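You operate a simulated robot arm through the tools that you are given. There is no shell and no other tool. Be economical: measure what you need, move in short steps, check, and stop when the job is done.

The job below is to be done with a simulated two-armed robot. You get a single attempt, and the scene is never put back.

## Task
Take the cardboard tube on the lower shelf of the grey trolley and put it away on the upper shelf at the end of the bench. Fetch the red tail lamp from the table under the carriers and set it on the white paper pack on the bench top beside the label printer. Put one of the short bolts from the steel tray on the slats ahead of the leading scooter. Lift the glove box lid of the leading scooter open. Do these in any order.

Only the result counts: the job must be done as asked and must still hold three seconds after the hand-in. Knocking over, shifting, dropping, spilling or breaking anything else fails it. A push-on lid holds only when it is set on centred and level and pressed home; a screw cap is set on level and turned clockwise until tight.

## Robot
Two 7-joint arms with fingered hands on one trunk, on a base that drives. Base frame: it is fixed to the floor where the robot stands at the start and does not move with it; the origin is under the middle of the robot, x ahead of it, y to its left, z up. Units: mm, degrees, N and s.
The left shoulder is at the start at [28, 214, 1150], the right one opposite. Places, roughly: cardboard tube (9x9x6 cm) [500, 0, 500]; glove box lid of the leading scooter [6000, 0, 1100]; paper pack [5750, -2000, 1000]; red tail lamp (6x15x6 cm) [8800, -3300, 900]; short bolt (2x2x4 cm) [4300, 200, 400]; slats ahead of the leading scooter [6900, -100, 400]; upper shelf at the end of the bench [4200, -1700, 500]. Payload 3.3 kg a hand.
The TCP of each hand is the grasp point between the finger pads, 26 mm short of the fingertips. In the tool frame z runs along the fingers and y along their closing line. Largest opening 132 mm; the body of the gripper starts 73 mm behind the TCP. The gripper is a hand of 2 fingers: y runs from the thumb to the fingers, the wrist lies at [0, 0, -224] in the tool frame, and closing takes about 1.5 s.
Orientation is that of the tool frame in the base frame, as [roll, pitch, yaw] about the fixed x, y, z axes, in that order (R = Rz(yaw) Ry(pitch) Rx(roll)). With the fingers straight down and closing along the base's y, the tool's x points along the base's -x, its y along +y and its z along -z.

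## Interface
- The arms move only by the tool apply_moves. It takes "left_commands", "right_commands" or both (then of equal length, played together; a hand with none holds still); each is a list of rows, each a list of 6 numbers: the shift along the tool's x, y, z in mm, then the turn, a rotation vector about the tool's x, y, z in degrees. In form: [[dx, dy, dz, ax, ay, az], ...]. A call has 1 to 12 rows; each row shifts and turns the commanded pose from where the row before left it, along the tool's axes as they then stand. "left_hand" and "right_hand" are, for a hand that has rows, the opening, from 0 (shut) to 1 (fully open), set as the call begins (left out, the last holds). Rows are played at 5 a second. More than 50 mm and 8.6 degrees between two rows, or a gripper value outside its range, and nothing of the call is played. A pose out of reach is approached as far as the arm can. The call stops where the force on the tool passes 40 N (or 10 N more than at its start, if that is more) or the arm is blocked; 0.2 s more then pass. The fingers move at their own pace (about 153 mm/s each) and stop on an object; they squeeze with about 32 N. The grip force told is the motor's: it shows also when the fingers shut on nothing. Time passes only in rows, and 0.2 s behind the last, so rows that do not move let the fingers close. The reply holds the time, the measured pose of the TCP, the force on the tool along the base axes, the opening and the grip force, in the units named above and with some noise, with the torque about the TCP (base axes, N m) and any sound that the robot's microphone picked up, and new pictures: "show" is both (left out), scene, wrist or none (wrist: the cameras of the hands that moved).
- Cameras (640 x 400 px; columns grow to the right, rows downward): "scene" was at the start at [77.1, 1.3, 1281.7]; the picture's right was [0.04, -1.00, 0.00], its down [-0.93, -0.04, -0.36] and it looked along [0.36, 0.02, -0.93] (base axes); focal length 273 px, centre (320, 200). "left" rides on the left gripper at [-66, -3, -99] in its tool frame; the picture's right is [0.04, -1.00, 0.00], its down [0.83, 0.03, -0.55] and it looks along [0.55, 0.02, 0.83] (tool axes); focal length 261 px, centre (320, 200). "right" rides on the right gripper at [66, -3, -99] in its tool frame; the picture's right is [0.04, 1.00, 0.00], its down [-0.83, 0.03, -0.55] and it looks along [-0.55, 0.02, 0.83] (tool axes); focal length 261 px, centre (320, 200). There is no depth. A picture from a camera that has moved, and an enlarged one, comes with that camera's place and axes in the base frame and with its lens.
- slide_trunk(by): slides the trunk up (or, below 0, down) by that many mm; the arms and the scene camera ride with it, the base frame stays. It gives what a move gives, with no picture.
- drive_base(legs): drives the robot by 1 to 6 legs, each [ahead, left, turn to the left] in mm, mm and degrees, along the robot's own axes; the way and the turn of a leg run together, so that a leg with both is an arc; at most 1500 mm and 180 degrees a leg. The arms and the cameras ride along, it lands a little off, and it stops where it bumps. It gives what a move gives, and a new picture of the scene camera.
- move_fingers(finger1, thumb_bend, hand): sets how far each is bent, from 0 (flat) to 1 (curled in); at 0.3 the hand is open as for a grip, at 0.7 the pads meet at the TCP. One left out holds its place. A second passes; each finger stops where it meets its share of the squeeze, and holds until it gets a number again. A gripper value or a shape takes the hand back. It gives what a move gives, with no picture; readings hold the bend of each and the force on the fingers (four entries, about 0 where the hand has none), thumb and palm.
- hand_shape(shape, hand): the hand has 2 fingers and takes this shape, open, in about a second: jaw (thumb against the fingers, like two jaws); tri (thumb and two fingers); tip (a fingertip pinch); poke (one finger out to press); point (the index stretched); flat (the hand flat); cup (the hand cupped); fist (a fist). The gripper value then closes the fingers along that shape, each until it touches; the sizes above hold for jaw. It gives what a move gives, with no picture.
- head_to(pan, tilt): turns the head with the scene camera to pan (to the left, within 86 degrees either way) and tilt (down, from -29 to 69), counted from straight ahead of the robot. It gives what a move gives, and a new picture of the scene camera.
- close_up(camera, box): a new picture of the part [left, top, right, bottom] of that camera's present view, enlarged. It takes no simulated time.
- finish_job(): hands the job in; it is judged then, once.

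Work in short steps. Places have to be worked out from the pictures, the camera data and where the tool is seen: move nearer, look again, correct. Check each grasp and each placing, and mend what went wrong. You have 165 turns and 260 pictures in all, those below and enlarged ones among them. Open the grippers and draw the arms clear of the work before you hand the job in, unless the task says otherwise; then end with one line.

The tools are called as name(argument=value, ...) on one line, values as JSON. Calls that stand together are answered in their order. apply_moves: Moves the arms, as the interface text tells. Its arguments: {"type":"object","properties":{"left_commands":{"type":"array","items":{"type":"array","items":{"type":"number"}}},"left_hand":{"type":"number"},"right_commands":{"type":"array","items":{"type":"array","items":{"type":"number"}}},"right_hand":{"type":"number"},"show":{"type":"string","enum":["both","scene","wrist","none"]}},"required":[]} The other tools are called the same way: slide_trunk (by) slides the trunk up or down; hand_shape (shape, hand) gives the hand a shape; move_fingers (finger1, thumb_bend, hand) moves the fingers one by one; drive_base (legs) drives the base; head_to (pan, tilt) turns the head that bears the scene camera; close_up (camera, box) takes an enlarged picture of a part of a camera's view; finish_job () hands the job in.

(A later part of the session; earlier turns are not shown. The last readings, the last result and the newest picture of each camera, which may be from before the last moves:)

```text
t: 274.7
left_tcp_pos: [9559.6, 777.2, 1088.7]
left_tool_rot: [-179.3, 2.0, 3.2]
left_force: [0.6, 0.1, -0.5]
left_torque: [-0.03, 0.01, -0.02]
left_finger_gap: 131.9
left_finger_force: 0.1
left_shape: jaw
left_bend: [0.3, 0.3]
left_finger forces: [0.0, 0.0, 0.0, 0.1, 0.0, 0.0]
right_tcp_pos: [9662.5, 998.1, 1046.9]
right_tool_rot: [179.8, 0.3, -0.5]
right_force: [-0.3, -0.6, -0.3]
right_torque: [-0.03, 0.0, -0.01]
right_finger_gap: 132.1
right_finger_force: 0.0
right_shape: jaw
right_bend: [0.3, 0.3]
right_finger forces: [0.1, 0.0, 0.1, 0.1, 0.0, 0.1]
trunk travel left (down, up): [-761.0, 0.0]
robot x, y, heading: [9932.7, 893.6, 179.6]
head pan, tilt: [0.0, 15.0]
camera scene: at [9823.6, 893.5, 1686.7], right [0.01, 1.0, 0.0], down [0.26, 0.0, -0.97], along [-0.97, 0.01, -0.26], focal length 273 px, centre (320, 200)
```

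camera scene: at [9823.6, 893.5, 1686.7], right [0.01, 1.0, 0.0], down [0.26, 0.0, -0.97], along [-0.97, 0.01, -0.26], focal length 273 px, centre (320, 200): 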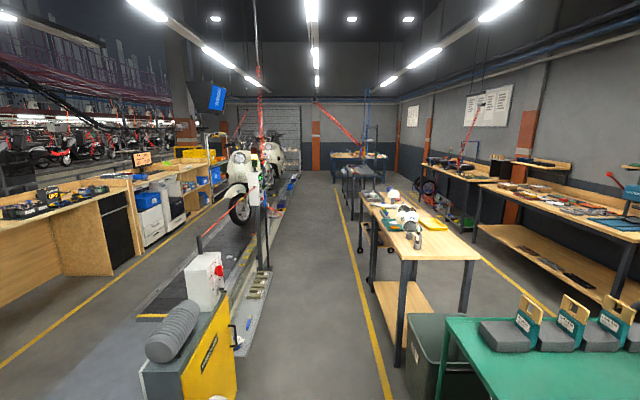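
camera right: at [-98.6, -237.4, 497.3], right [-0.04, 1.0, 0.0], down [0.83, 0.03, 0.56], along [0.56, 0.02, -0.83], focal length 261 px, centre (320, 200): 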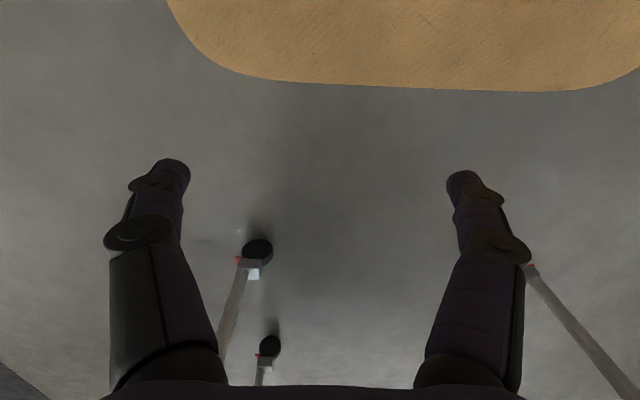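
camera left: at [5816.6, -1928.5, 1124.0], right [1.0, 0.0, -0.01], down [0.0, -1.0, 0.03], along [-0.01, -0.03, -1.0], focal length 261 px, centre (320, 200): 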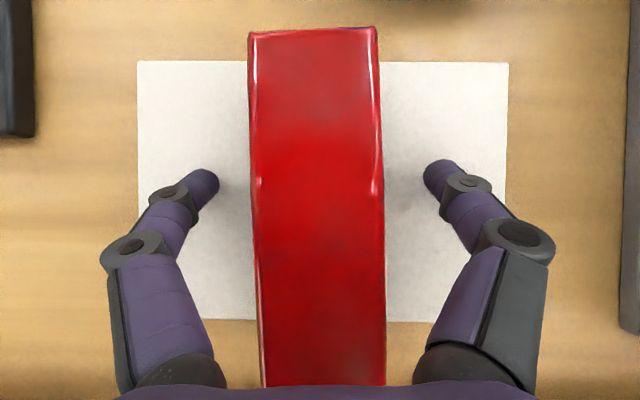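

The left aisle is clear between the conveyor (y<400) and the yellow line (y≈1350). I drive down to about x=6300 and look at the leading scooter.

drive_base(legs=[[1500, 0, 0], [1500, 0, 0], [500, 0, 0]])

head_to(pan=70, tilt=30)

head_to(pan=30, tilt=25)

```text
t: 291.8
left_tcp_pos: [6045.9, 767.4, 1087.3]
left_tool_rot: [-179.2, 1.8, 3.6]
left_force: [0.4, 0.0, -0.4]
left_torque: [0.0, 0.0, 0.03]
left_finger_gap: 131.8
left_finger_force: 0.0
left_shape: jaw
left_bend: [0.3, 0.3]
left_finger forces: [0.0, 0.1, 0.0, 0.0, 0.0, 0.0]
right_tcp_pos: [6147.7, 987.8, 1047.0]
right_tool_rot: [179.8, 0.3, 0.0]
right_force: [0.1, -0.8, 0.1]
right_torque: [0.02, 0.02, -0.01]
right_finger_gap: 131.9
right_finger_force: 0.1
right_shape: jaw
right_bend: [0.3, 0.3]
right_finger forces: [0.1, 0.1, 0.0, 0.0, 0.0, 0.0]
trunk travel left (down, up): [-761.0, 0.0]
robot x, y, heading: [6412.5, 885.5, -179.8]
head pan, tilt: [0.0, 15.0]
camera scene: at [6309.0, 886.0, 1686.7], right [0.0, 1.0, 0.0], down [0.26, 0.0, -0.97], along [-0.97, 0.0, -0.26], focal length 273 px, centre (320, 200)
```

scene: 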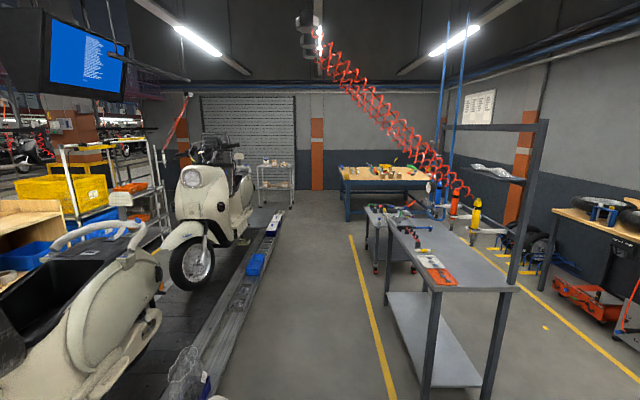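

```text
t: 293.2
left_tcp_pos: [6046.6, 767.9, 1088.1]
left_tool_rot: [-179.3, 1.9, 3.7]
left_force: [0.2, -0.4, 0.4]
left_torque: [0.0, -0.01, -0.01]
left_finger_gap: 132.0
left_finger_force: 0.0
left_shape: jaw
left_bend: [0.3, 0.3]
left_finger forces: [0.0, 0.0, 0.1, 0.0, 0.0, 0.0]
right_tcp_pos: [6147.4, 989.7, 1048.2]
right_tool_rot: [179.8, 0.4, -0.1]
right_force: [0.6, 0.4, 0.5]
right_torque: [0.01, 0.03, -0.01]
right_finger_gap: 131.8
right_finger_force: 0.0
right_shape: jaw
right_bend: [0.3, 0.3]
right_finger forces: [0.0, 0.0, 0.0, 0.1, 0.1, 0.0]
trunk travel left (down, up): [-761.0, 0.0]
robot x, y, heading: [6412.6, 889.0, -179.7]
head pan, tilt: [70.0, 30.0]
camera scene: at [6372.4, 801.2, 1662.6], right [-0.94, 0.34, 0.0], down [0.17, 0.47, -0.87], along [-0.29, -0.81, -0.5], focal length 273 px, centre (320, 200)
```

scene: 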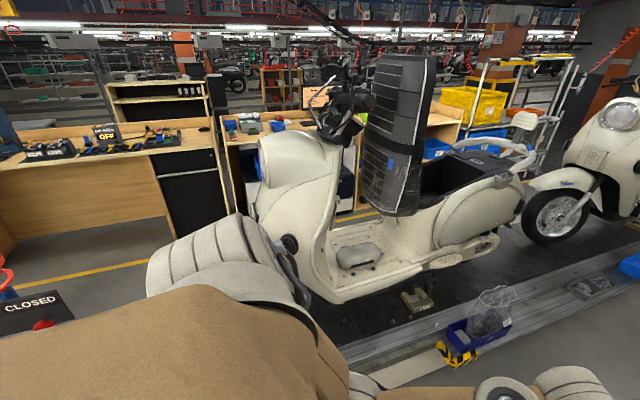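

```text
t: 294.2
left_tcp_pos: [6047.1, 766.9, 1088.7]
left_tool_rot: [-179.3, 2.0, 3.7]
left_force: [0.3, 0.7, -0.6]
left_torque: [-0.01, 0.02, 0.03]
left_finger_gap: 131.8
left_finger_force: 0.1
left_shape: jaw
left_bend: [0.3, 0.3]
left_finger forces: [0.0, 0.0, 0.0, 0.1, 0.0, 0.0]
right_tcp_pos: [6148.5, 988.4, 1045.8]
right_tool_rot: [179.8, 0.3, -0.1]
right_force: [-0.6, -0.2, 0.5]
right_torque: [-0.02, 0.02, 0.02]
right_finger_gap: 131.9
right_finger_force: 0.0
right_shape: jaw
right_bend: [0.3, 0.3]
right_finger forces: [0.0, 0.0, 0.0, 0.0, 0.1, 0.0]
trunk travel left (down, up): [-761.0, 0.0]
robot x, y, heading: [6413.4, 886.4, -179.5]
head pan, tilt: [30.0, 25.0]
camera scene: at [6323.6, 839.9, 1670.5], right [-0.5, 0.86, 0.0], down [0.37, 0.21, -0.91], along [-0.78, -0.46, -0.42], focal length 273 px, centre (320, 200)
```

scene: 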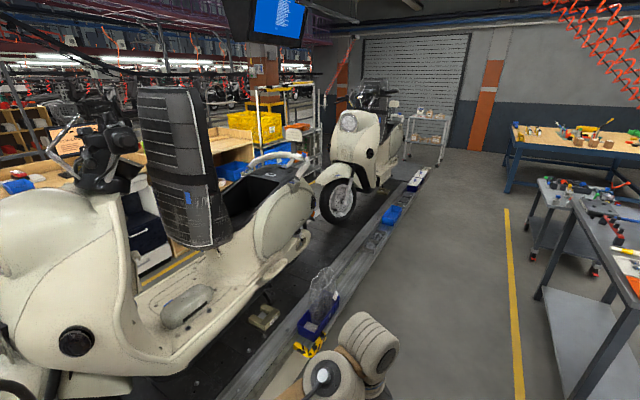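

The lid side must be approached from the right aisle later. Next the bolts: I drive on to x≈4800 and look for the steel tray.

drive_base(legs=[[1500, 0, 0]])

head_to(pan=45, tilt=40)

```text
t: 301.6
left_tcp_pos: [4555.5, 762.6, 1089.4]
left_tool_rot: [-179.3, 1.8, 3.7]
left_force: [0.1, -0.4, 0.2]
left_torque: [0.0, 0.03, -0.01]
left_finger_gap: 131.8
left_finger_force: 0.0
left_shape: jaw
left_bend: [0.3, 0.3]
left_finger forces: [0.0, 0.0, 0.0, 0.0, 0.0, 0.0]
right_tcp_pos: [4656.3, 984.6, 1047.4]
right_tool_rot: [179.9, 0.3, -0.1]
right_force: [0.0, -0.2, 0.0]
right_torque: [0.0, 0.03, -0.01]
right_finger_gap: 132.0
right_finger_force: 0.1
right_shape: jaw
right_bend: [0.3, 0.3]
right_finger forces: [0.1, 0.0, 0.1, 0.1, 0.0, 0.0]
trunk travel left (down, up): [-761.0, 0.0]
robot x, y, heading: [4919.3, 884.4, -179.9]
head pan, tilt: [30.0, 25.0]
camera scene: at [4830.9, 836.4, 1670.5], right [-0.5, 0.86, 0.0], down [0.37, 0.21, -0.91], along [-0.78, -0.45, -0.42], focal length 273 px, centre (320, 200)
```

scene: 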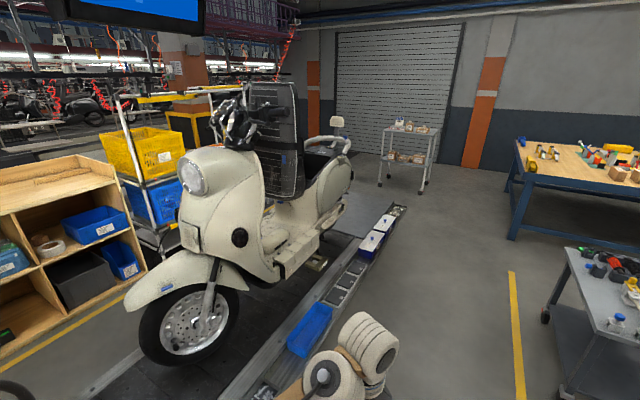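

```text
t: 302.4
left_tcp_pos: [4554.5, 764.7, 1088.1]
left_tool_rot: [-179.2, 1.9, 3.7]
left_force: [-0.4, 0.2, -0.1]
left_torque: [-0.01, -0.01, 0.0]
left_finger_gap: 131.9
left_finger_force: 0.0
left_shape: jaw
left_bend: [0.3, 0.3]
left_finger forces: [0.0, 0.0, 0.0, 0.0, 0.0, 0.0]
right_tcp_pos: [4655.0, 984.4, 1048.2]
right_tool_rot: [179.8, 0.4, -0.1]
right_force: [-0.4, -0.2, -0.3]
right_torque: [-0.01, 0.0, 0.0]
right_finger_gap: 132.1
right_finger_force: 0.1
right_shape: jaw
right_bend: [0.3, 0.3]
right_finger forces: [0.1, 0.0, 0.1, 0.1, 0.0, 0.0]
trunk travel left (down, up): [-761.0, 0.0]
robot x, y, heading: [4921.2, 885.1, -179.8]
head pan, tilt: [45.0, 40.0]
camera scene: at [4851.0, 822.4, 1647.3], right [-0.71, 0.71, 0.0], down [0.45, 0.45, -0.77], along [-0.54, -0.54, -0.64], focal length 273 px, centre (320, 200)
```

scene: 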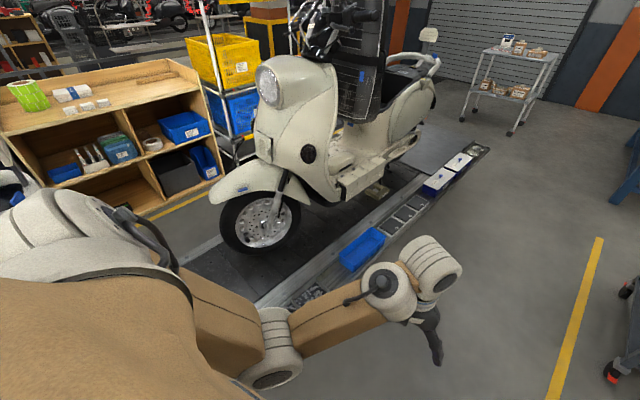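

The steel tray appears at about [4340, 220] on the ledge beside a blue bin. I turn to face the conveyor, move in front of it and lower the trunk.

drive_base(legs=[[0, 0, 90], [0, -690, 0]])

slide_trunk(by=-590)

head_to(pan=0, tilt=45)

```text
t: 310.0
left_tcp_pos: [4356.2, 510.5, 1087.8]
left_tool_rot: [-179.3, 1.9, 94.0]
left_force: [-0.4, -0.4, -0.1]
left_torque: [0.0, -0.02, 0.02]
left_finger_gap: 132.0
left_finger_force: 0.1
left_shape: jaw
left_bend: [0.3, 0.3]
left_finger forces: [0.0, 0.1, 0.0, 0.1, 0.0, 0.0]
right_tcp_pos: [4133.8, 608.9, 1047.5]
right_tool_rot: [179.8, 0.2, 90.2]
right_force: [-0.6, -1.0, 0.3]
right_torque: [0.01, -0.02, 0.02]
right_finger_gap: 131.9
right_finger_force: 0.0
right_shape: jaw
right_bend: [0.3, 0.3]
right_finger forces: [0.0, 0.0, 0.0, 0.1, 0.1, 0.0]
trunk travel left (down, up): [-761.0, 0.0]
robot x, y, heading: [4236.2, 873.7, -89.6]
head pan, tilt: [45.0, 40.0]
camera scene: at [4293.4, 805.4, 1647.2], right [-0.7, -0.71, 0.0], down [-0.46, 0.45, -0.77], along [0.55, -0.54, -0.64], focal length 273 px, centre (320, 200)
```

scene: 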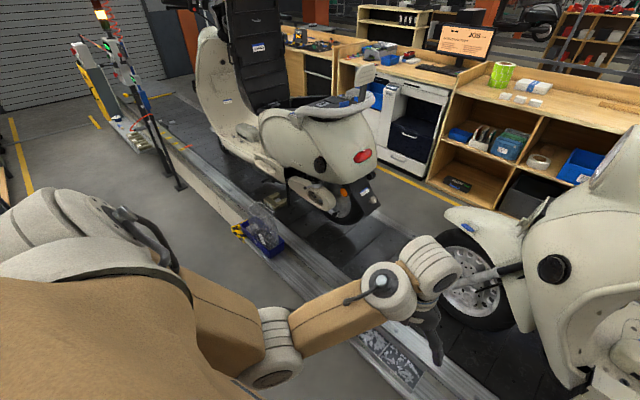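

```text
refused: -590 is not a number from -400 to 400
```

```text
t: 311.2
left_tcp_pos: [4356.4, 509.7, 1088.5]
left_tool_rot: [-179.4, 1.9, 94.1]
left_force: [0.5, 1.1, 0.4]
left_torque: [-0.01, 0.0, -0.01]
left_finger_gap: 132.0
left_finger_force: 0.0
left_shape: jaw
left_bend: [0.3, 0.3]
left_finger forces: [0.0, 0.1, 0.0, 0.0, 0.0, 0.0]
right_tcp_pos: [4136.0, 609.5, 1046.7]
right_tool_rot: [179.8, 0.4, 90.3]
right_force: [0.0, 0.4, -0.2]
right_torque: [0.02, -0.04, 0.01]
right_finger_gap: 132.2
right_finger_force: 0.2
right_shape: jaw
right_bend: [0.3, 0.3]
right_finger forces: [0.0, 0.0, 0.0, 0.1, 0.1, 0.0]
trunk travel left (down, up): [-761.0, 0.0]
robot x, y, heading: [4234.2, 874.4, -89.7]
head pan, tilt: [0.0, 45.0]
camera scene: at [4234.0, 783.8, 1639.9], right [-1.0, -0.01, 0.0], down [-0.01, 0.71, -0.71], along [0.01, -0.71, -0.71], focal length 273 px, centre (320, 200)
```

scene: 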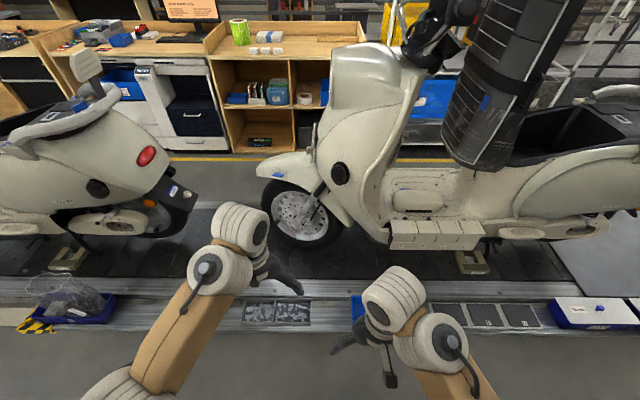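

The tray has two compartments of fasteners near x≈4380–4500, y≈240. I lower the trunk in two steps and strafe left a bit.

slide_trunk(by=-400)

slide_trunk(by=-170)

drive_base(legs=[[0, 90, 0], [80, 0, 0]])

close_up(camera="left", box=[0, 0, 640, 400])

```text
t: 315.0
left_tcp_pos: [4356.5, 520.8, 668.1]
left_tool_rot: [-179.4, -1.2, 94.0]
left_force: [0.8, -0.1, -1.0]
left_torque: [-0.02, 0.02, 0.0]
left_finger_gap: 131.9
left_finger_force: 0.1
left_shape: jaw
left_bend: [0.3, 0.3]
left_finger forces: [0.0, 0.0, 0.0, 0.0, 0.0, 0.0]
right_tcp_pos: [4134.3, 608.2, 647.9]
right_tool_rot: [179.9, 0.4, 90.1]
right_force: [-0.6, 0.6, 1.2]
right_torque: [0.03, -0.01, 0.03]
right_finger_gap: 132.1
right_finger_force: 0.1
right_shape: jaw
right_bend: [0.3, 0.3]
right_finger forces: [0.1, 0.0, 0.1, 0.0, 0.0, 0.1]
trunk travel left (down, up): [-361.0, 400.0]
robot x, y, heading: [4235.8, 873.8, -89.5]
head pan, tilt: [0.0, 45.0]
```

```text
t: 316.9
left_tcp_pos: [4355.7, 545.4, 459.4]
left_tool_rot: [-179.8, -7.7, 94.1]
left_force: [-0.4, -0.1, -0.1]
left_torque: [0.01, -0.02, -0.01]
left_finger_gap: 131.9
left_finger_force: 0.0
left_shape: jaw
left_bend: [0.3, 0.3]
left_finger forces: [0.0, 0.1, 0.1, 0.0, 0.1, 0.1]
right_tcp_pos: [4134.0, 609.4, 477.6]
right_tool_rot: [179.7, 0.4, 90.1]
right_force: [-0.1, 0.3, -0.2]
right_torque: [0.02, -0.03, 0.01]
right_finger_gap: 132.1
right_finger_force: 0.0
right_shape: jaw
right_bend: [0.3, 0.3]
right_finger forces: [0.0, 0.0, 0.1, 0.1, 0.0, 0.0]
trunk travel left (down, up): [-191.0, 570.0]
robot x, y, heading: [4234.9, 875.8, -89.3]
head pan, tilt: [0.0, 45.0]
```

```text
t: 318.7
left_tcp_pos: [4447.6, 465.3, 460.2]
left_tool_rot: [-179.9, -7.7, 94.0]
left_force: [-0.2, -0.2, 0.6]
left_torque: [0.0, -0.04, 0.04]
left_finger_gap: 131.9
left_finger_force: 0.0
left_shape: jaw
left_bend: [0.3, 0.3]
left_finger forces: [0.0, 0.1, 0.0, 0.0, 0.0, 0.0]
right_tcp_pos: [4224.9, 529.7, 477.5]
right_tool_rot: [179.8, 0.3, 90.2]
right_force: [-0.4, -0.3, 0.6]
right_torque: [-0.03, 0.03, 0.01]
right_finger_gap: 131.9
right_finger_force: 0.1
right_shape: jaw
right_bend: [0.3, 0.3]
right_finger forces: [0.1, 0.0, 0.0, 0.0, 0.1, 0.1]
trunk travel left (down, up): [-191.0, 570.0]
robot x, y, heading: [4323.4, 800.1, -89.5]
head pan, tilt: [0.0, 45.0]
camera scene: at [4325.1, 642.3, 1065.9], right [-1.0, -0.01, 0.0], down [0.0, 0.71, -0.71], along [0.0, -0.71, -0.71], focal length 273 px, centre (320, 200)
```

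scene: 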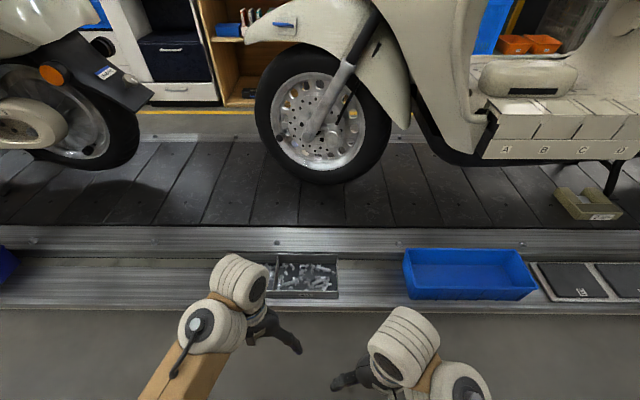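

```text
1.00 times, centred on (320, 200) of left (not enlarged: the box is as wide or as high as the picture)
camera zoom: at [4450.4, 387.8, 548.4], right [-1.0, -0.03, 0.01], down [-0.02, 0.75, 0.66], along [-0.03, 0.66, -0.75], focal length 261 px, centre (320, 200)
```

zoom: 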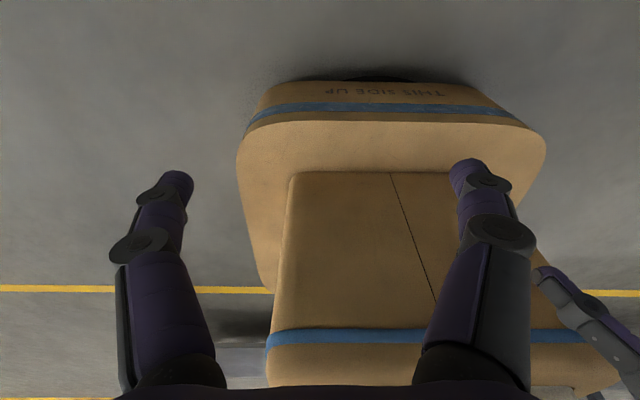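

I tilt the left hand forward to about 32° so its camera sees the tray.

apply_moves(left_commands=[[-31, 0, -3, 0, -8, 0], [-31, 0, -3, 0, -8, 0], [-31, 0, -3, 0, -8, 0], [-31, 0, -3, 0, -8, 0], [-31, 0, -3, 0, -8, 0]], show="both")

```text
t: 319.9
left_tcp_pos: [4456.8, 317.1, 497.7]
left_tool_rot: [-179.8, 32.4, 94.2]
left_force: [0.4, 0.2, 0.6]
left_torque: [-0.02, 0.01, 0.04]
left_finger_gap: 132.1
left_finger_force: 0.0
left_shape: jaw
left_bend: [0.3, 0.3]
left_finger forces: [0.0, 0.0, 0.1, 0.1, 0.0, 0.0]
right_tcp_pos: [4225.8, 529.0, 477.3]
right_tool_rot: [179.8, 0.4, 90.3]
right_force: [0.1, -0.4, -0.4]
right_torque: [0.03, 0.02, -0.01]
right_finger_gap: 131.7
right_finger_force: 0.1
right_shape: jaw
right_bend: [0.3, 0.3]
right_finger forces: [0.1, 0.0, 0.0, 0.1, 0.0, 0.0]
trunk travel left (down, up): [-191.0, 570.0]
robot x, y, heading: [4327.6, 798.6, -89.9]
head pan, tilt: [0.0, 45.0]
camera scene: at [4325.2, 642.1, 1065.8], right [-1.0, -0.01, 0.0], down [0.0, 0.71, -0.71], along [0.0, -0.71, -0.71], focal length 273 px, centre (320, 200)
camera left: at [4455.9, 315.5, 614.8], right [-1.0, -0.04, -0.02], down [-0.04, 1.0, 0.02], along [0.02, 0.02, -1.0], focal length 261 px, centre (320, 200)
```

scene: 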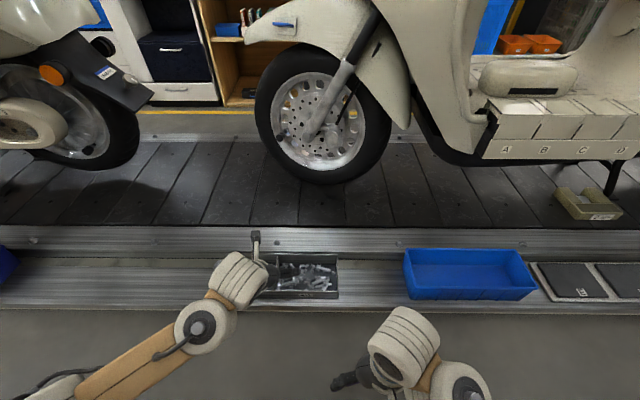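
left: 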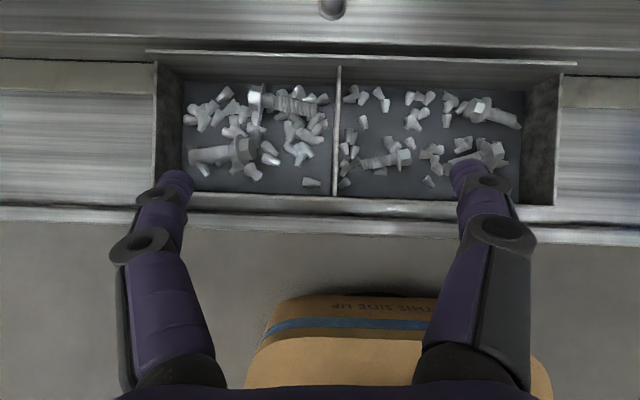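

I zoom on the tray.

close_up(camera="left", box=[150, 45, 570, 215])

close_up(camera="scene", box=[260, 240, 350, 305])

```text
1.52 times, centred on (360, 130) of left
camera zoom: at [4455.9, 315.5, 614.8], right [-1.0, -0.04, -0.02], down [-0.04, 1.0, 0.02], along [0.02, 0.02, -1.0], focal length 397 px, centre (259, 307)
```

zoom: 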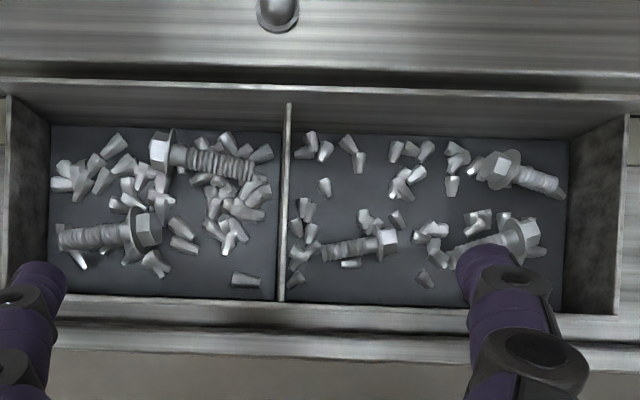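

```text
6.15 times, centred on (305, 272) of scene
camera zoom: at [4325.2, 642.1, 1065.8], right [-1.0, -0.01, 0.0], down [0.0, 0.71, -0.71], along [0.0, -0.71, -0.71], focal length 1681 px, centre (412, -246)
```

zoom: 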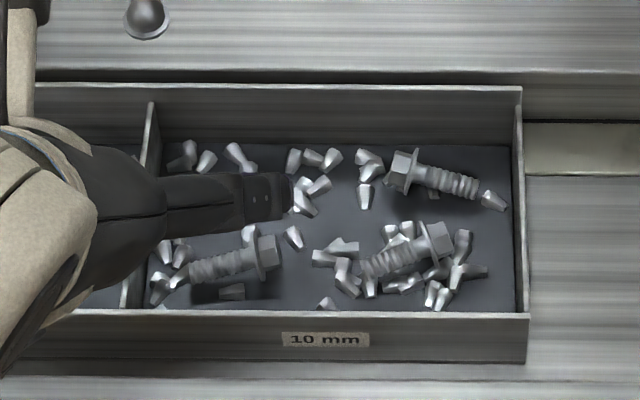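

The right compartment ("10 mm") holds the short bolts. The front-middle one lies at about [4405, 286, 400], axis nearly along x, so I make the hand vertical and turn it ~-81° to close across it.

apply_moves(left_commands=[[31, 0, 3, 0, 8, 0], [31, 0, 3, 0, 8, 0], [31, 0, 3, 0, 8, 0], [31, 0, 3, 0, 8, 0], [0, 0, 0, 0, 0, 8.2], [0, 0, 0, 0, 0, 8.2], [0, 0, 0, 0, 0, 8.2], [0, 0, 0, 0, 0, 8.2], [0, 0, 0, 0, 0, 8.2]], show="none")

apply_moves(left_commands=[[0, 0, 0, 0, 0, 8.2], [0, 0, 0, 0, 0, 8.2], [0, 0, 0, 0, 0, 8.2], [0, 0, 0, 0, 0, 8.2], [0, 0, 0, 0, 0, 7.2]], left_hand=0.45, show="both")

```text
t: 321.9
left_tcp_pos: [4450.2, 427.6, 444.5]
left_tool_rot: [179.9, 0.3, 52.9]
left_force: [0.6, 0.1, 0.3]
left_torque: [0.01, 0.06, 0.01]
left_finger_gap: 131.7
left_finger_force: 0.0
left_shape: jaw
left_bend: [0.3, 0.3]
left_finger forces: [0.1, 0.1, 0.0, 0.0, 0.0, 0.1]
right_tcp_pos: [4225.5, 529.3, 477.7]
right_tool_rot: [179.8, 0.3, 90.2]
right_force: [-0.3, 0.0, 0.0]
right_torque: [0.0, 0.0, -0.03]
right_finger_gap: 132.2
right_finger_force: 0.0
right_shape: jaw
right_bend: [0.3, 0.3]
right_finger forces: [0.0, 0.0, 0.1, 0.0, 0.0, 0.0]
trunk travel left (down, up): [-191.0, 570.0]
robot x, y, heading: [4326.1, 797.3, -89.6]
head pan, tilt: [0.0, 45.0]
```

```text
t: 323.1
left_tcp_pos: [4449.4, 429.0, 443.3]
left_tool_rot: [179.7, 0.2, 12.9]
left_force: [-0.1, 0.4, -0.4]
left_torque: [-0.01, -0.01, 0.03]
left_finger_gap: 60.0
left_finger_force: 0.0
left_shape: jaw
left_bend: [0.73, 0.7]
left_finger forces: [0.1, 0.1, 0.0, 0.1, 0.0, 0.0]
right_tcp_pos: [4225.0, 529.1, 478.1]
right_tool_rot: [179.9, 0.3, 90.2]
right_force: [-1.1, -0.1, -0.1]
right_torque: [-0.01, 0.0, 0.02]
right_finger_gap: 131.9
right_finger_force: 0.0
right_shape: jaw
right_bend: [0.3, 0.3]
right_finger forces: [0.0, 0.1, 0.0, 0.0, 0.1, 0.0]
trunk travel left (down, up): [-191.0, 570.0]
robot x, y, heading: [4322.8, 794.7, -89.5]
head pan, tilt: [0.0, 45.0]
camera scene: at [4325.2, 642.1, 1065.8], right [-1.0, -0.01, 0.0], down [0.0, 0.71, -0.71], along [0.0, -0.71, -0.71], focal length 273 px, centre (320, 200)
camera left: at [4386.0, 416.9, 541.2], right [-0.18, 0.98, -0.01], down [0.82, 0.16, 0.55], along [0.54, 0.1, -0.84], focal length 261 px, centre (320, 200)
```

scene: 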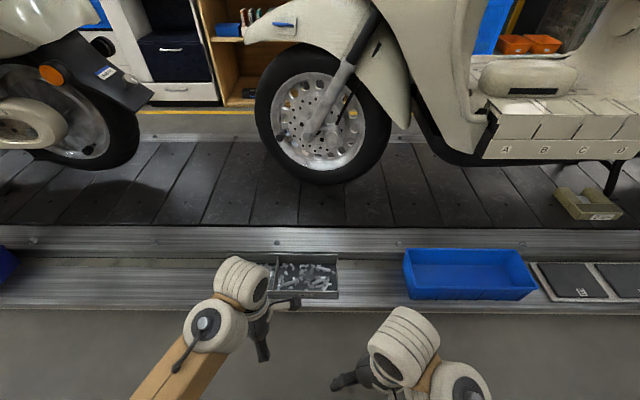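
left: 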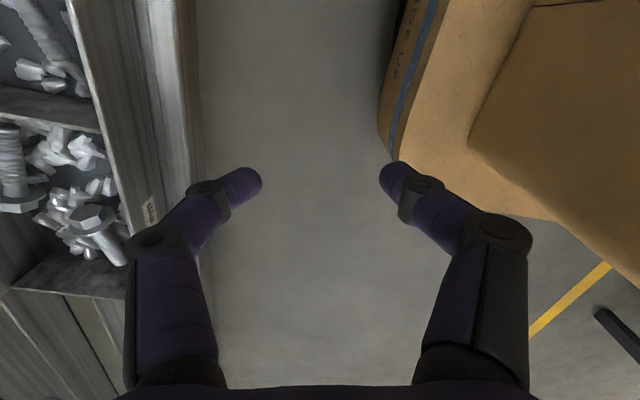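

Works. I raise 55 mm, then drive right 44 and forward 110 to get over the tray.

slide_trunk(by=55)

drive_base(legs=[[0, -44, 0], [110, 0, 0]])

close_up(camera="left", box=[0, 0, 640, 400])

```text
t: 324.0
left_tcp_pos: [4448.5, 428.9, 498.1]
left_tool_rot: [179.8, 0.2, 13.0]
left_force: [-0.8, -0.1, -0.4]
left_torque: [0.02, -0.04, 0.01]
left_finger_gap: 59.9
left_finger_force: 0.0
left_shape: jaw
left_bend: [0.73, 0.7]
left_finger forces: [0.0, 0.0, 0.1, 0.1, 0.0, 0.1]
right_tcp_pos: [4224.9, 528.6, 533.9]
right_tool_rot: [179.9, 0.3, 90.2]
right_force: [-0.3, 0.0, 0.7]
right_torque: [0.01, -0.02, -0.01]
right_finger_gap: 131.7
right_finger_force: 0.0
right_shape: jaw
right_bend: [0.3, 0.3]
right_finger forces: [0.0, 0.0, 0.0, 0.1, 0.0, 0.0]
trunk travel left (down, up): [-246.0, 515.0]
robot x, y, heading: [4325.3, 800.1, -89.8]
head pan, tilt: [0.0, 45.0]
```

```text
t: 325.7
left_tcp_pos: [4406.3, 317.1, 497.6]
left_tool_rot: [179.7, 0.3, 12.9]
left_force: [-0.2, -0.5, 0.4]
left_torque: [-0.01, 0.01, -0.02]
left_finger_gap: 59.9
left_finger_force: 0.1
left_shape: jaw
left_bend: [0.73, 0.7]
left_finger forces: [0.1, 0.1, 0.0, 0.0, 0.1, 0.1]
right_tcp_pos: [4180.6, 418.5, 533.0]
right_tool_rot: [179.8, 0.3, 90.2]
right_force: [0.4, 0.6, -0.7]
right_torque: [0.03, 0.01, -0.01]
right_finger_gap: 132.0
right_finger_force: 0.0
right_shape: jaw
right_bend: [0.3, 0.3]
right_finger forces: [0.0, 0.0, 0.1, 0.1, 0.0, 0.0]
trunk travel left (down, up): [-246.0, 515.0]
robot x, y, heading: [4282.9, 684.2, -89.7]
head pan, tilt: [0.0, 45.0]
camera scene: at [4281.9, 546.9, 1122.2], right [-1.0, -0.01, 0.0], down [-0.01, 0.71, -0.71], along [0.01, -0.71, -0.71], focal length 273 px, centre (320, 200)
```

scene: 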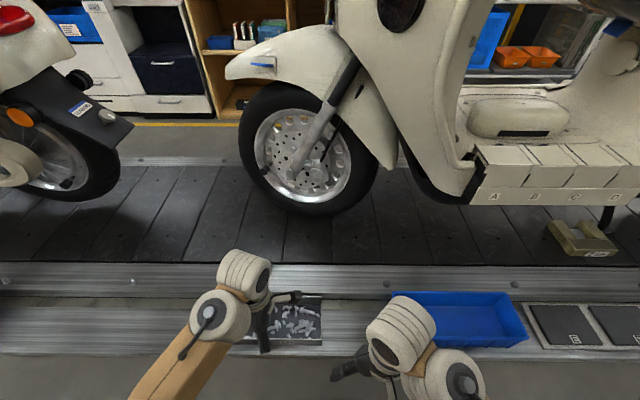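

```text
1.00 times, centred on (320, 200) of left (not enlarged: the box is as wide or as high as the picture)
camera zoom: at [4342.7, 306.1, 596.2], right [-0.19, 0.98, -0.01], down [0.82, 0.16, 0.55], along [0.54, 0.1, -0.84], focal length 261 px, centre (320, 200)
```

zoom: 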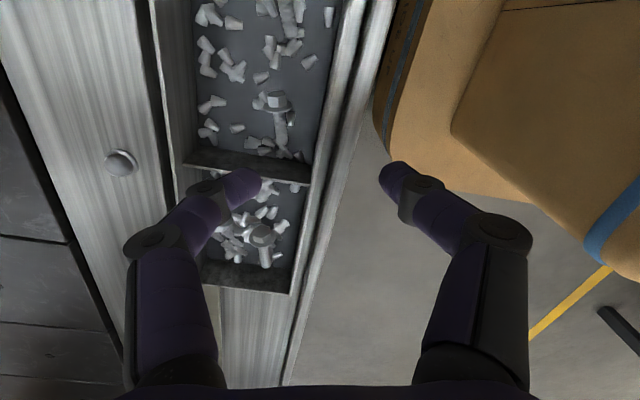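

The target bolt spans x≈4388–4428 at y≈287. I narrow the opening, move 30 mm forward, and look.

apply_moves(left_commands=[[-3, 15, 0, 0, 0, 0], [-4, 14, 0, 0, 0, 0], [0, 0, 15, 0, 0, 0], [0, 0, 15, 0, 0, 0]], left_hand=0.3, show="wrist")

```text
t: 326.7
left_tcp_pos: [4406.7, 288.0, 469.7]
left_tool_rot: [179.7, 0.1, 13.0]
left_force: [0.3, -1.1, 0.6]
left_torque: [0.01, 0.02, 0.02]
left_finger_gap: 39.8
left_finger_force: 0.1
left_shape: jaw
left_bend: [0.73, 0.7]
left_finger forces: [0.0, 0.1, 0.0, 0.2, 0.1, 0.0]
right_tcp_pos: [4183.1, 417.9, 532.2]
right_tool_rot: [179.9, 0.3, 90.2]
right_force: [-0.3, -0.8, 0.6]
right_torque: [0.0, 0.0, 0.01]
right_finger_gap: 131.9
right_finger_force: 0.0
right_shape: jaw
right_bend: [0.3, 0.3]
right_finger forces: [0.0, 0.0, 0.0, 0.0, 0.0, 0.1]
trunk travel left (down, up): [-246.0, 515.0]
robot x, y, heading: [4282.9, 686.4, -89.7]
head pan, tilt: [0.0, 45.0]
camera left: at [4342.7, 275.8, 566.6], right [-0.19, 0.98, -0.01], down [0.82, 0.16, 0.55], along [0.54, 0.1, -0.84], focal length 261 px, centre (320, 200)
```

left: 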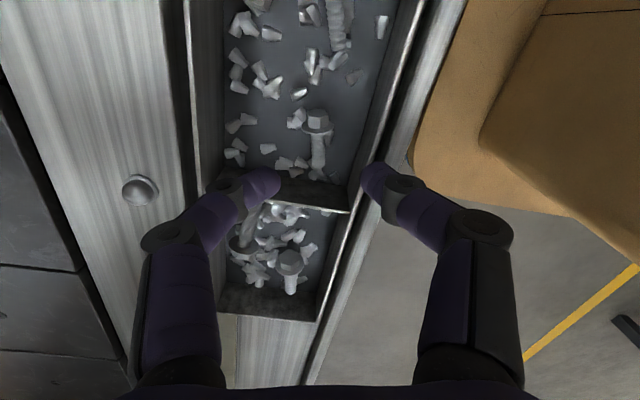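

The bolt shank is right under the aim point. I narrow to ~26 mm, nudge 2 mm and lower to z≈426.

apply_moves(left_commands=[[0, 2, 0, 0, 0, 0], [0, 0, 10, 0, 0, 0], [0, 0, 10, 0, 0, 0], [0, 0, 10, 0, 0, 0], [0, 0, 7, 0, 0, 0], [0, 0, 6, 0, 0, 0]], left_hand=0.2, show="wrist")

```text
t: 328.1
left_tcp_pos: [4406.8, 285.4, 426.0]
left_tool_rot: [179.6, 0.3, 13.0]
left_force: [0.2, -2.8, 2.7]
left_torque: [0.05, 0.01, 0.01]
left_finger_gap: 26.2
left_finger_force: 0.0
left_shape: jaw
left_bend: [0.73, 0.7]
left_finger forces: [0.0, 0.1, 0.1, 0.0, 3.3, 0.0]
right_tcp_pos: [4182.1, 418.8, 531.4]
right_tool_rot: [179.9, 0.3, 90.2]
right_force: [0.3, 0.2, 0.0]
right_torque: [0.02, 0.0, 0.03]
right_finger_gap: 132.0
right_finger_force: 0.0
right_shape: jaw
right_bend: [0.3, 0.3]
right_finger forces: [0.0, 0.1, 0.1, 0.1, 0.1, 0.0]
trunk travel left (down, up): [-246.0, 515.0]
robot x, y, heading: [4281.3, 684.6, -89.6]
head pan, tilt: [0.0, 45.0]
camera left: at [4342.5, 273.7, 523.8], right [-0.19, 0.98, -0.01], down [0.82, 0.16, 0.55], along [0.54, 0.1, -0.84], focal length 261 px, centre (320, 200)
```

left: 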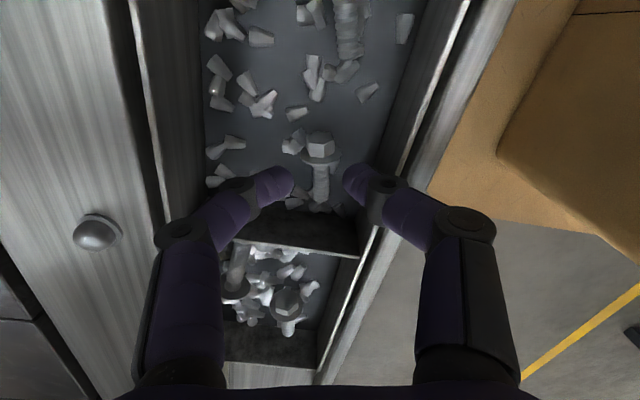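

Nearly there; the front finger brushes the tray wall slightly. I shift 3 mm away from it, lower 7 mm more and close.

apply_moves(left_commands=[[0, 3, 0, 0, 0, 0], [0, 0, 4, 0, 0, 0], [0, 0, 3, 0, 0, 0]], show="none")

apply_moves(left_commands=[[0, 0, 0, 0, 0, 0], [0, 0, 0, 0, 0, 0], [0, 0, 0, 0, 0, 0], [0, 0, 0, 0, 0, 0], [0, 0, 0, 0, 0, 0]], left_hand=0, show="wrist")

```text
t: 328.9
left_tcp_pos: [4405.4, 281.2, 420.2]
left_tool_rot: [179.6, 0.4, 13.1]
left_force: [-0.1, -3.7, 6.0]
left_torque: [0.23, 0.01, 0.05]
left_finger_gap: 25.6
left_finger_force: 0.1
left_shape: jaw
left_bend: [0.73, 0.7]
left_finger forces: [0.0, 0.0, 0.0, 0.0, 7.1, 0.0]
right_tcp_pos: [4182.0, 418.0, 532.6]
right_tool_rot: [179.8, 0.4, 90.2]
right_force: [0.7, 0.0, 1.0]
right_torque: [0.02, 0.02, -0.01]
right_finger_gap: 131.8
right_finger_force: 0.0
right_shape: jaw
right_bend: [0.3, 0.3]
right_finger forces: [0.0, 0.0, 0.1, 0.0, 0.0, 0.1]
trunk travel left (down, up): [-246.0, 515.0]
robot x, y, heading: [4282.7, 685.1, -89.8]
head pan, tilt: [0.0, 45.0]
```

```text
t: 330.1
left_tcp_pos: [4406.8, 283.2, 417.6]
left_tool_rot: [179.6, 0.2, 13.1]
left_force: [2.1, 0.2, 11.7]
left_torque: [0.13, 0.01, -0.07]
left_finger_gap: 3.6
left_finger_force: 31.8
left_shape: jaw
left_bend: [0.66, 0.7]
left_finger forces: [27.1, 0.1, 0.1, 0.0, 26.5, 0.1]
right_tcp_pos: [4182.5, 418.6, 533.5]
right_tool_rot: [179.8, 0.5, 90.2]
right_force: [-0.1, 0.0, 1.3]
right_torque: [-0.05, 0.0, -0.01]
right_finger_gap: 132.2
right_finger_force: 0.1
right_shape: jaw
right_bend: [0.3, 0.3]
right_finger forces: [0.0, 0.0, 0.1, 0.0, 0.0, 0.1]
trunk travel left (down, up): [-246.0, 515.0]
robot x, y, heading: [4283.7, 685.2, -89.5]
head pan, tilt: [0.0, 45.0]
camera left: at [4343.4, 271.1, 516.8], right [-0.19, 0.98, -0.01], down [0.82, 0.16, 0.55], along [0.54, 0.1, -0.84], focal length 261 px, centre (320, 200)
```

left: 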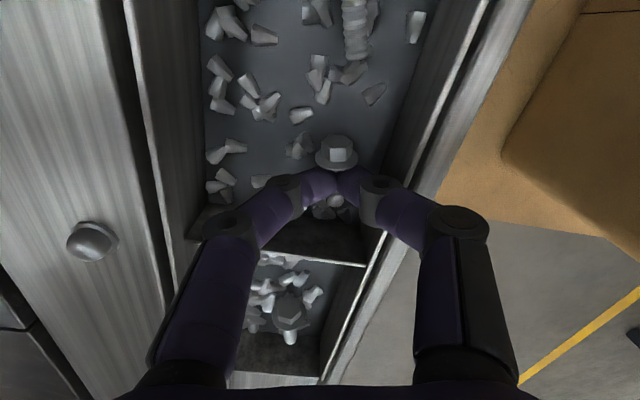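

The fingers hold the shank behind the head. I lift slowly to check.

apply_moves(left_commands=[[0, 0, -5, 0, 0, 0], [0, 0, -10, 0, 0, 0], [0, 0, -15, 0, 0, 0], [0, 0, -20, 0, 0, 0], [0, 0, -20, 0, 0, 0]], show="wrist")

```text
t: 331.3
left_tcp_pos: [4407.3, 283.3, 488.3]
left_tool_rot: [179.7, 0.4, 13.0]
left_force: [-0.2, 0.6, 0.2]
left_torque: [-0.01, -0.01, -0.02]
left_finger_gap: 1.4
left_finger_force: 32.0
left_shape: jaw
left_bend: [0.64, 0.7]
left_finger forces: [24.2, 0.0, 0.0, 0.1, 24.7, 0.0]
right_tcp_pos: [4182.9, 418.8, 533.1]
right_tool_rot: [179.8, 0.3, 90.2]
right_force: [0.1, 0.1, 0.2]
right_torque: [0.02, 0.02, -0.03]
right_finger_gap: 131.8
right_finger_force: 0.0
right_shape: jaw
right_bend: [0.3, 0.3]
right_finger forces: [0.1, 0.0, 0.0, 0.1, 0.1, 0.0]
trunk travel left (down, up): [-246.0, 515.0]
robot x, y, heading: [4282.4, 688.6, -89.4]
head pan, tilt: [0.0, 45.0]
camera left: at [4343.5, 271.5, 586.6], right [-0.19, 0.98, -0.01], down [0.82, 0.16, 0.55], along [0.54, 0.1, -0.84], focal length 261 px, centre (320, 200)
```

left: 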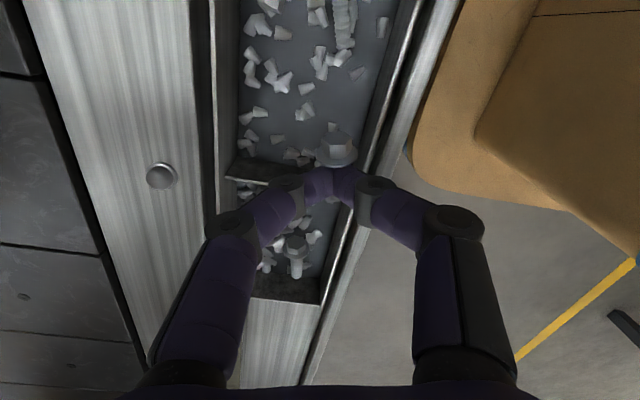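

The head moves with the fingers. Let me zoom to be sure.

close_up(camera="left", box=[240, 110, 440, 235])

```text
3.20 times, centred on (340, 172) of left
camera zoom: at [4343.5, 271.5, 586.6], right [-0.19, 0.98, -0.01], down [0.82, 0.16, 0.55], along [0.54, 0.1, -0.84], focal length 834 px, centre (256, 288)
```

zoom: 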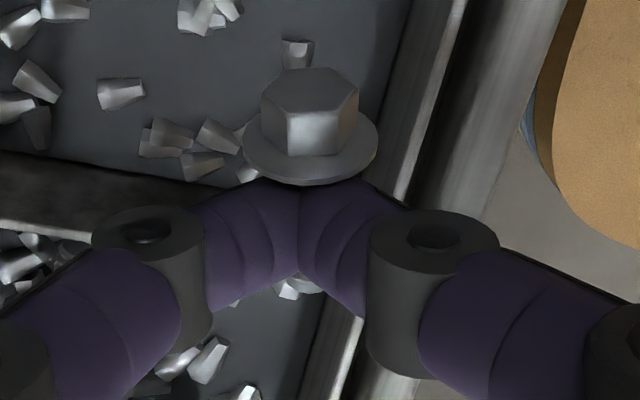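

The bolt is firmly held. I back off and strafe along the left aisle to the slats ahead of the leading scooter to check access there.

drive_base(legs=[[-210, 0, 0], [0, 1400, 0], [0, 1100, 0]])

head_to(pan=0, tilt=30)

```text
t: 344.8
left_tcp_pos: [6901.5, 501.7, 488.9]
left_tool_rot: [179.7, 0.2, 13.2]
left_force: [0.8, 1.0, -1.1]
left_torque: [0.02, -0.01, 0.0]
left_finger_gap: 0.8
left_finger_force: 32.0
left_shape: jaw
left_bend: [0.64, 0.7]
left_finger forces: [24.2, 0.0, 0.0, 0.0, 24.6, 0.0]
right_tcp_pos: [6676.4, 635.7, 532.9]
right_tool_rot: [179.7, 0.2, 90.6]
right_force: [1.0, -0.4, -0.6]
right_torque: [-0.03, 0.01, -0.01]
right_finger_gap: 132.1
right_finger_force: 0.1
right_shape: jaw
right_bend: [0.3, 0.3]
right_finger forces: [0.1, 0.0, 0.0, 0.0, 0.0, 0.1]
trunk travel left (down, up): [-246.0, 515.0]
robot x, y, heading: [6777.1, 902.0, -89.2]
head pan, tilt: [0.0, 45.0]
camera scene: at [6775.5, 764.9, 1122.2], right [-1.0, -0.01, 0.0], down [-0.01, 0.71, -0.71], along [0.01, -0.71, -0.71], focal length 273 px, centre (320, 200)
```

scene: 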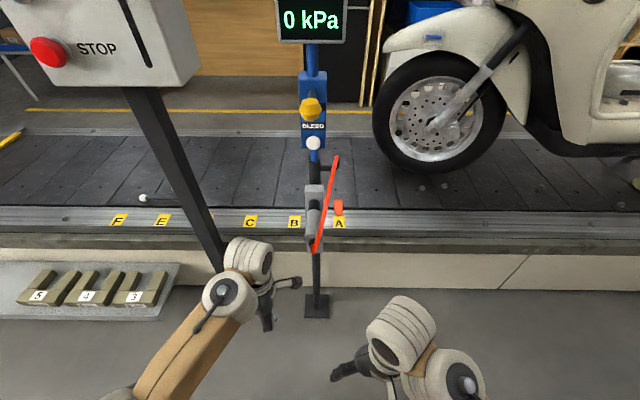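

```text
t: 345.5
left_tcp_pos: [6901.5, 503.0, 488.1]
left_tool_rot: [179.7, 0.1, 13.3]
left_force: [0.1, -0.5, -0.2]
left_torque: [0.01, 0.01, -0.03]
left_finger_gap: 1.2
left_finger_force: 32.5
left_shape: jaw
left_bend: [0.64, 0.7]
left_finger forces: [24.1, 0.1, 0.0, 0.0, 24.7, 0.0]
right_tcp_pos: [6676.6, 637.1, 532.4]
right_tool_rot: [179.8, 0.3, 90.5]
right_force: [-0.6, 0.0, -1.4]
right_torque: [0.0, -0.02, 0.0]
right_finger_gap: 131.8
right_finger_force: 0.1
right_shape: jaw
right_bend: [0.3, 0.3]
right_finger forces: [0.0, 0.0, 0.1, 0.1, 0.1, 0.1]
trunk travel left (down, up): [-246.0, 515.0]
robot x, y, heading: [6773.3, 905.9, -89.7]
head pan, tilt: [0.0, 30.0]
camera scene: at [6775.7, 755.8, 1144.7], right [-1.0, -0.01, 0.0], down [-0.01, 0.5, -0.87], along [0.01, -0.87, -0.5], focal length 273 px, centre (320, 200)
```

scene: 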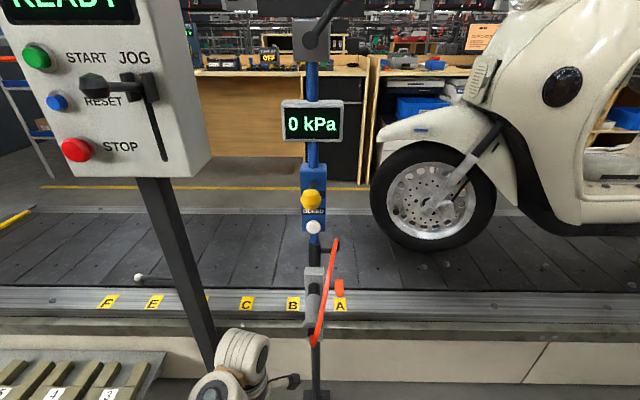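

Control posts stand in the way here, so I will place the bolt from the right aisle, where the lid also gets done. I drive round the far end again.

drive_base(legs=[[0, 0, 89], [1500, 0, 0], [1500, 0, 0], [150, 0, 0], [0, 0, -90], [1500, 0, 0]])

close_up(camera="left", box=[240, 110, 440, 235])

```text
t: 375.5
left_tcp_pos: [10052.5, -1008.0, 489.1]
left_tool_rot: [179.6, 0.2, 12.6]
left_force: [0.5, -0.4, -1.6]
left_torque: [0.01, 0.0, -0.02]
left_finger_gap: 0.9
left_finger_force: 32.2
left_shape: jaw
left_bend: [0.64, 0.7]
left_finger forces: [23.8, 0.0, 0.1, 0.0, 24.1, 0.1]
right_tcp_pos: [9828.4, -871.2, 532.4]
right_tool_rot: [179.8, 0.4, 89.9]
right_force: [0.6, 0.3, 0.1]
right_torque: [0.01, -0.03, 0.0]
right_finger_gap: 131.9
right_finger_force: 0.1
right_shape: jaw
right_bend: [0.3, 0.3]
right_finger forces: [0.1, 0.1, 0.0, 0.0, 0.1, 0.0]
trunk travel left (down, up): [-246.0, 515.0]
robot x, y, heading: [9933.5, -604.6, -90.3]
head pan, tilt: [0.0, 30.0]
camera scene: at [9928.7, -753.6, 1144.8], right [-1.0, 0.0, 0.0], down [0.0, 0.5, -0.87], along [0.0, -0.87, -0.5], focal length 273 px, centre (320, 200)
```

scene: 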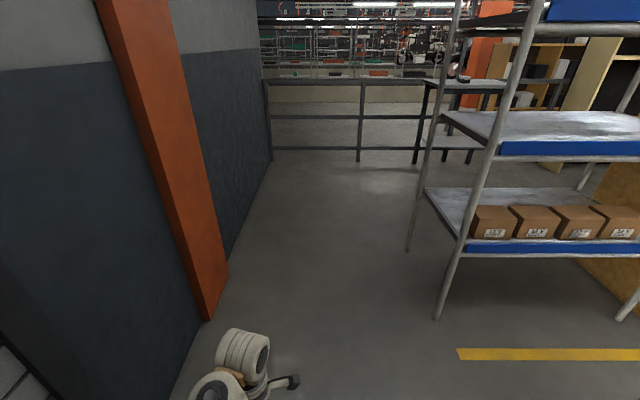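

```text
3.20 times, centred on (340, 172) of left
camera zoom: at [9988.4, -1020.1, 586.3], right [-0.18, 0.98, 0.0], down [0.82, 0.15, 0.55], along [0.54, 0.09, -0.84], focal length 834 px, centre (256, 288)
```

zoom: 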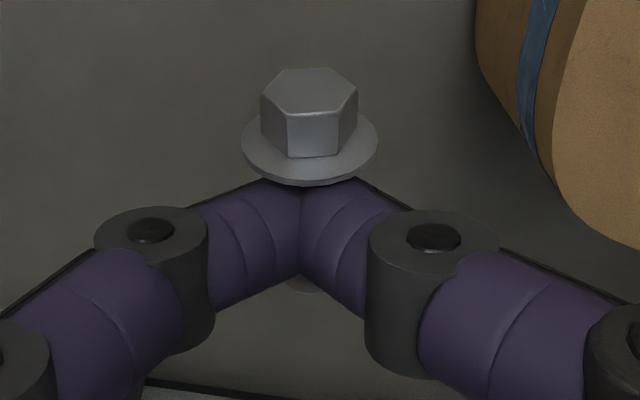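

Bolt still held. I go back along the right aisle and face the slats.

drive_base(legs=[[310, 0, 0], [0, 0, -90], [1500, 0, 0], [1350, 0, 0], [0, 0, -90]])

head_to(pan=0, tilt=40)

```text
t: 398.7
left_tcp_pos: [6941.1, -498.2, 488.9]
left_tool_rot: [179.7, 0.1, -167.4]
left_force: [0.8, -0.2, -0.1]
left_torque: [0.02, 0.03, 0.01]
left_finger_gap: 0.8
left_finger_force: 31.8
left_shape: jaw
left_bend: [0.64, 0.7]
left_finger forces: [23.4, 0.0, 0.1, 0.0, 23.7, 0.0]
right_tcp_pos: [7164.6, -634.0, 531.8]
right_tool_rot: [179.8, 0.2, -90.2]
right_force: [-0.3, 0.3, 0.1]
right_torque: [0.01, 0.02, 0.02]
right_finger_gap: 131.7
right_finger_force: 0.1
right_shape: jaw
right_bend: [0.3, 0.3]
right_finger forces: [0.1, 0.0, 0.0, 0.0, 0.0, 0.0]
trunk travel left (down, up): [-246.0, 515.0]
robot x, y, heading: [7059.7, -900.9, 89.9]
head pan, tilt: [0.0, 30.0]
camera scene: at [7060.3, -754.7, 1144.8], right [1.0, 0.0, 0.0], down [0.0, -0.5, -0.87], along [0.0, 0.87, -0.5], focal length 273 px, centre (320, 200)
```

scene: 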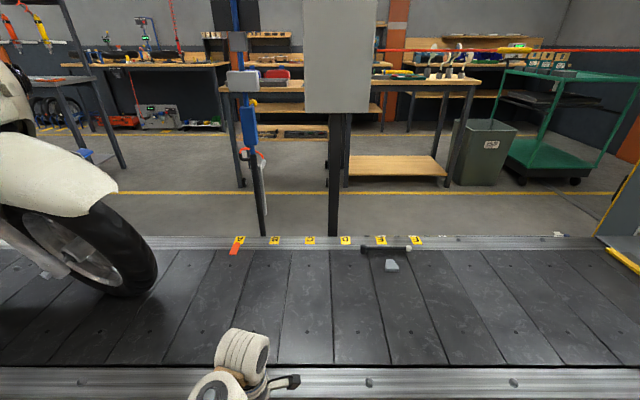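

```text
t: 399.4
left_tcp_pos: [6939.8, -497.7, 487.9]
left_tool_rot: [179.7, 0.2, -167.4]
left_force: [-0.5, 0.1, -0.3]
left_torque: [0.0, 0.01, -0.02]
left_finger_gap: 0.7
left_finger_force: 31.5
left_shape: jaw
left_bend: [0.64, 0.7]
left_finger forces: [23.4, 0.0, 0.1, 0.1, 23.8, 0.1]
right_tcp_pos: [7164.2, -634.8, 532.9]
right_tool_rot: [179.8, 0.3, -90.2]
right_force: [0.4, -0.1, 0.5]
right_torque: [0.01, 0.02, 0.01]
right_finger_gap: 132.1
right_finger_force: 0.0
right_shape: jaw
right_bend: [0.3, 0.3]
right_finger forces: [0.0, 0.0, 0.0, 0.1, 0.0, 0.1]
trunk travel left (down, up): [-246.0, 515.0]
robot x, y, heading: [7063.1, -900.9, 90.1]
head pan, tilt: [0.0, 40.0]
camera scene: at [7060.3, -760.1, 1129.5], right [1.0, 0.0, 0.0], down [0.0, -0.64, -0.77], along [0.0, 0.77, -0.64], focal length 273 px, centre (320, 200)
```

scene: 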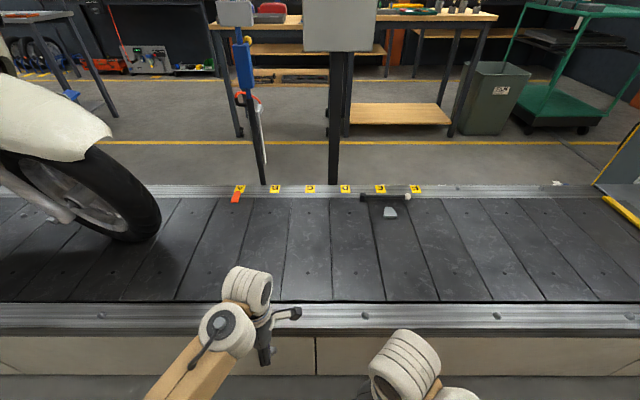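

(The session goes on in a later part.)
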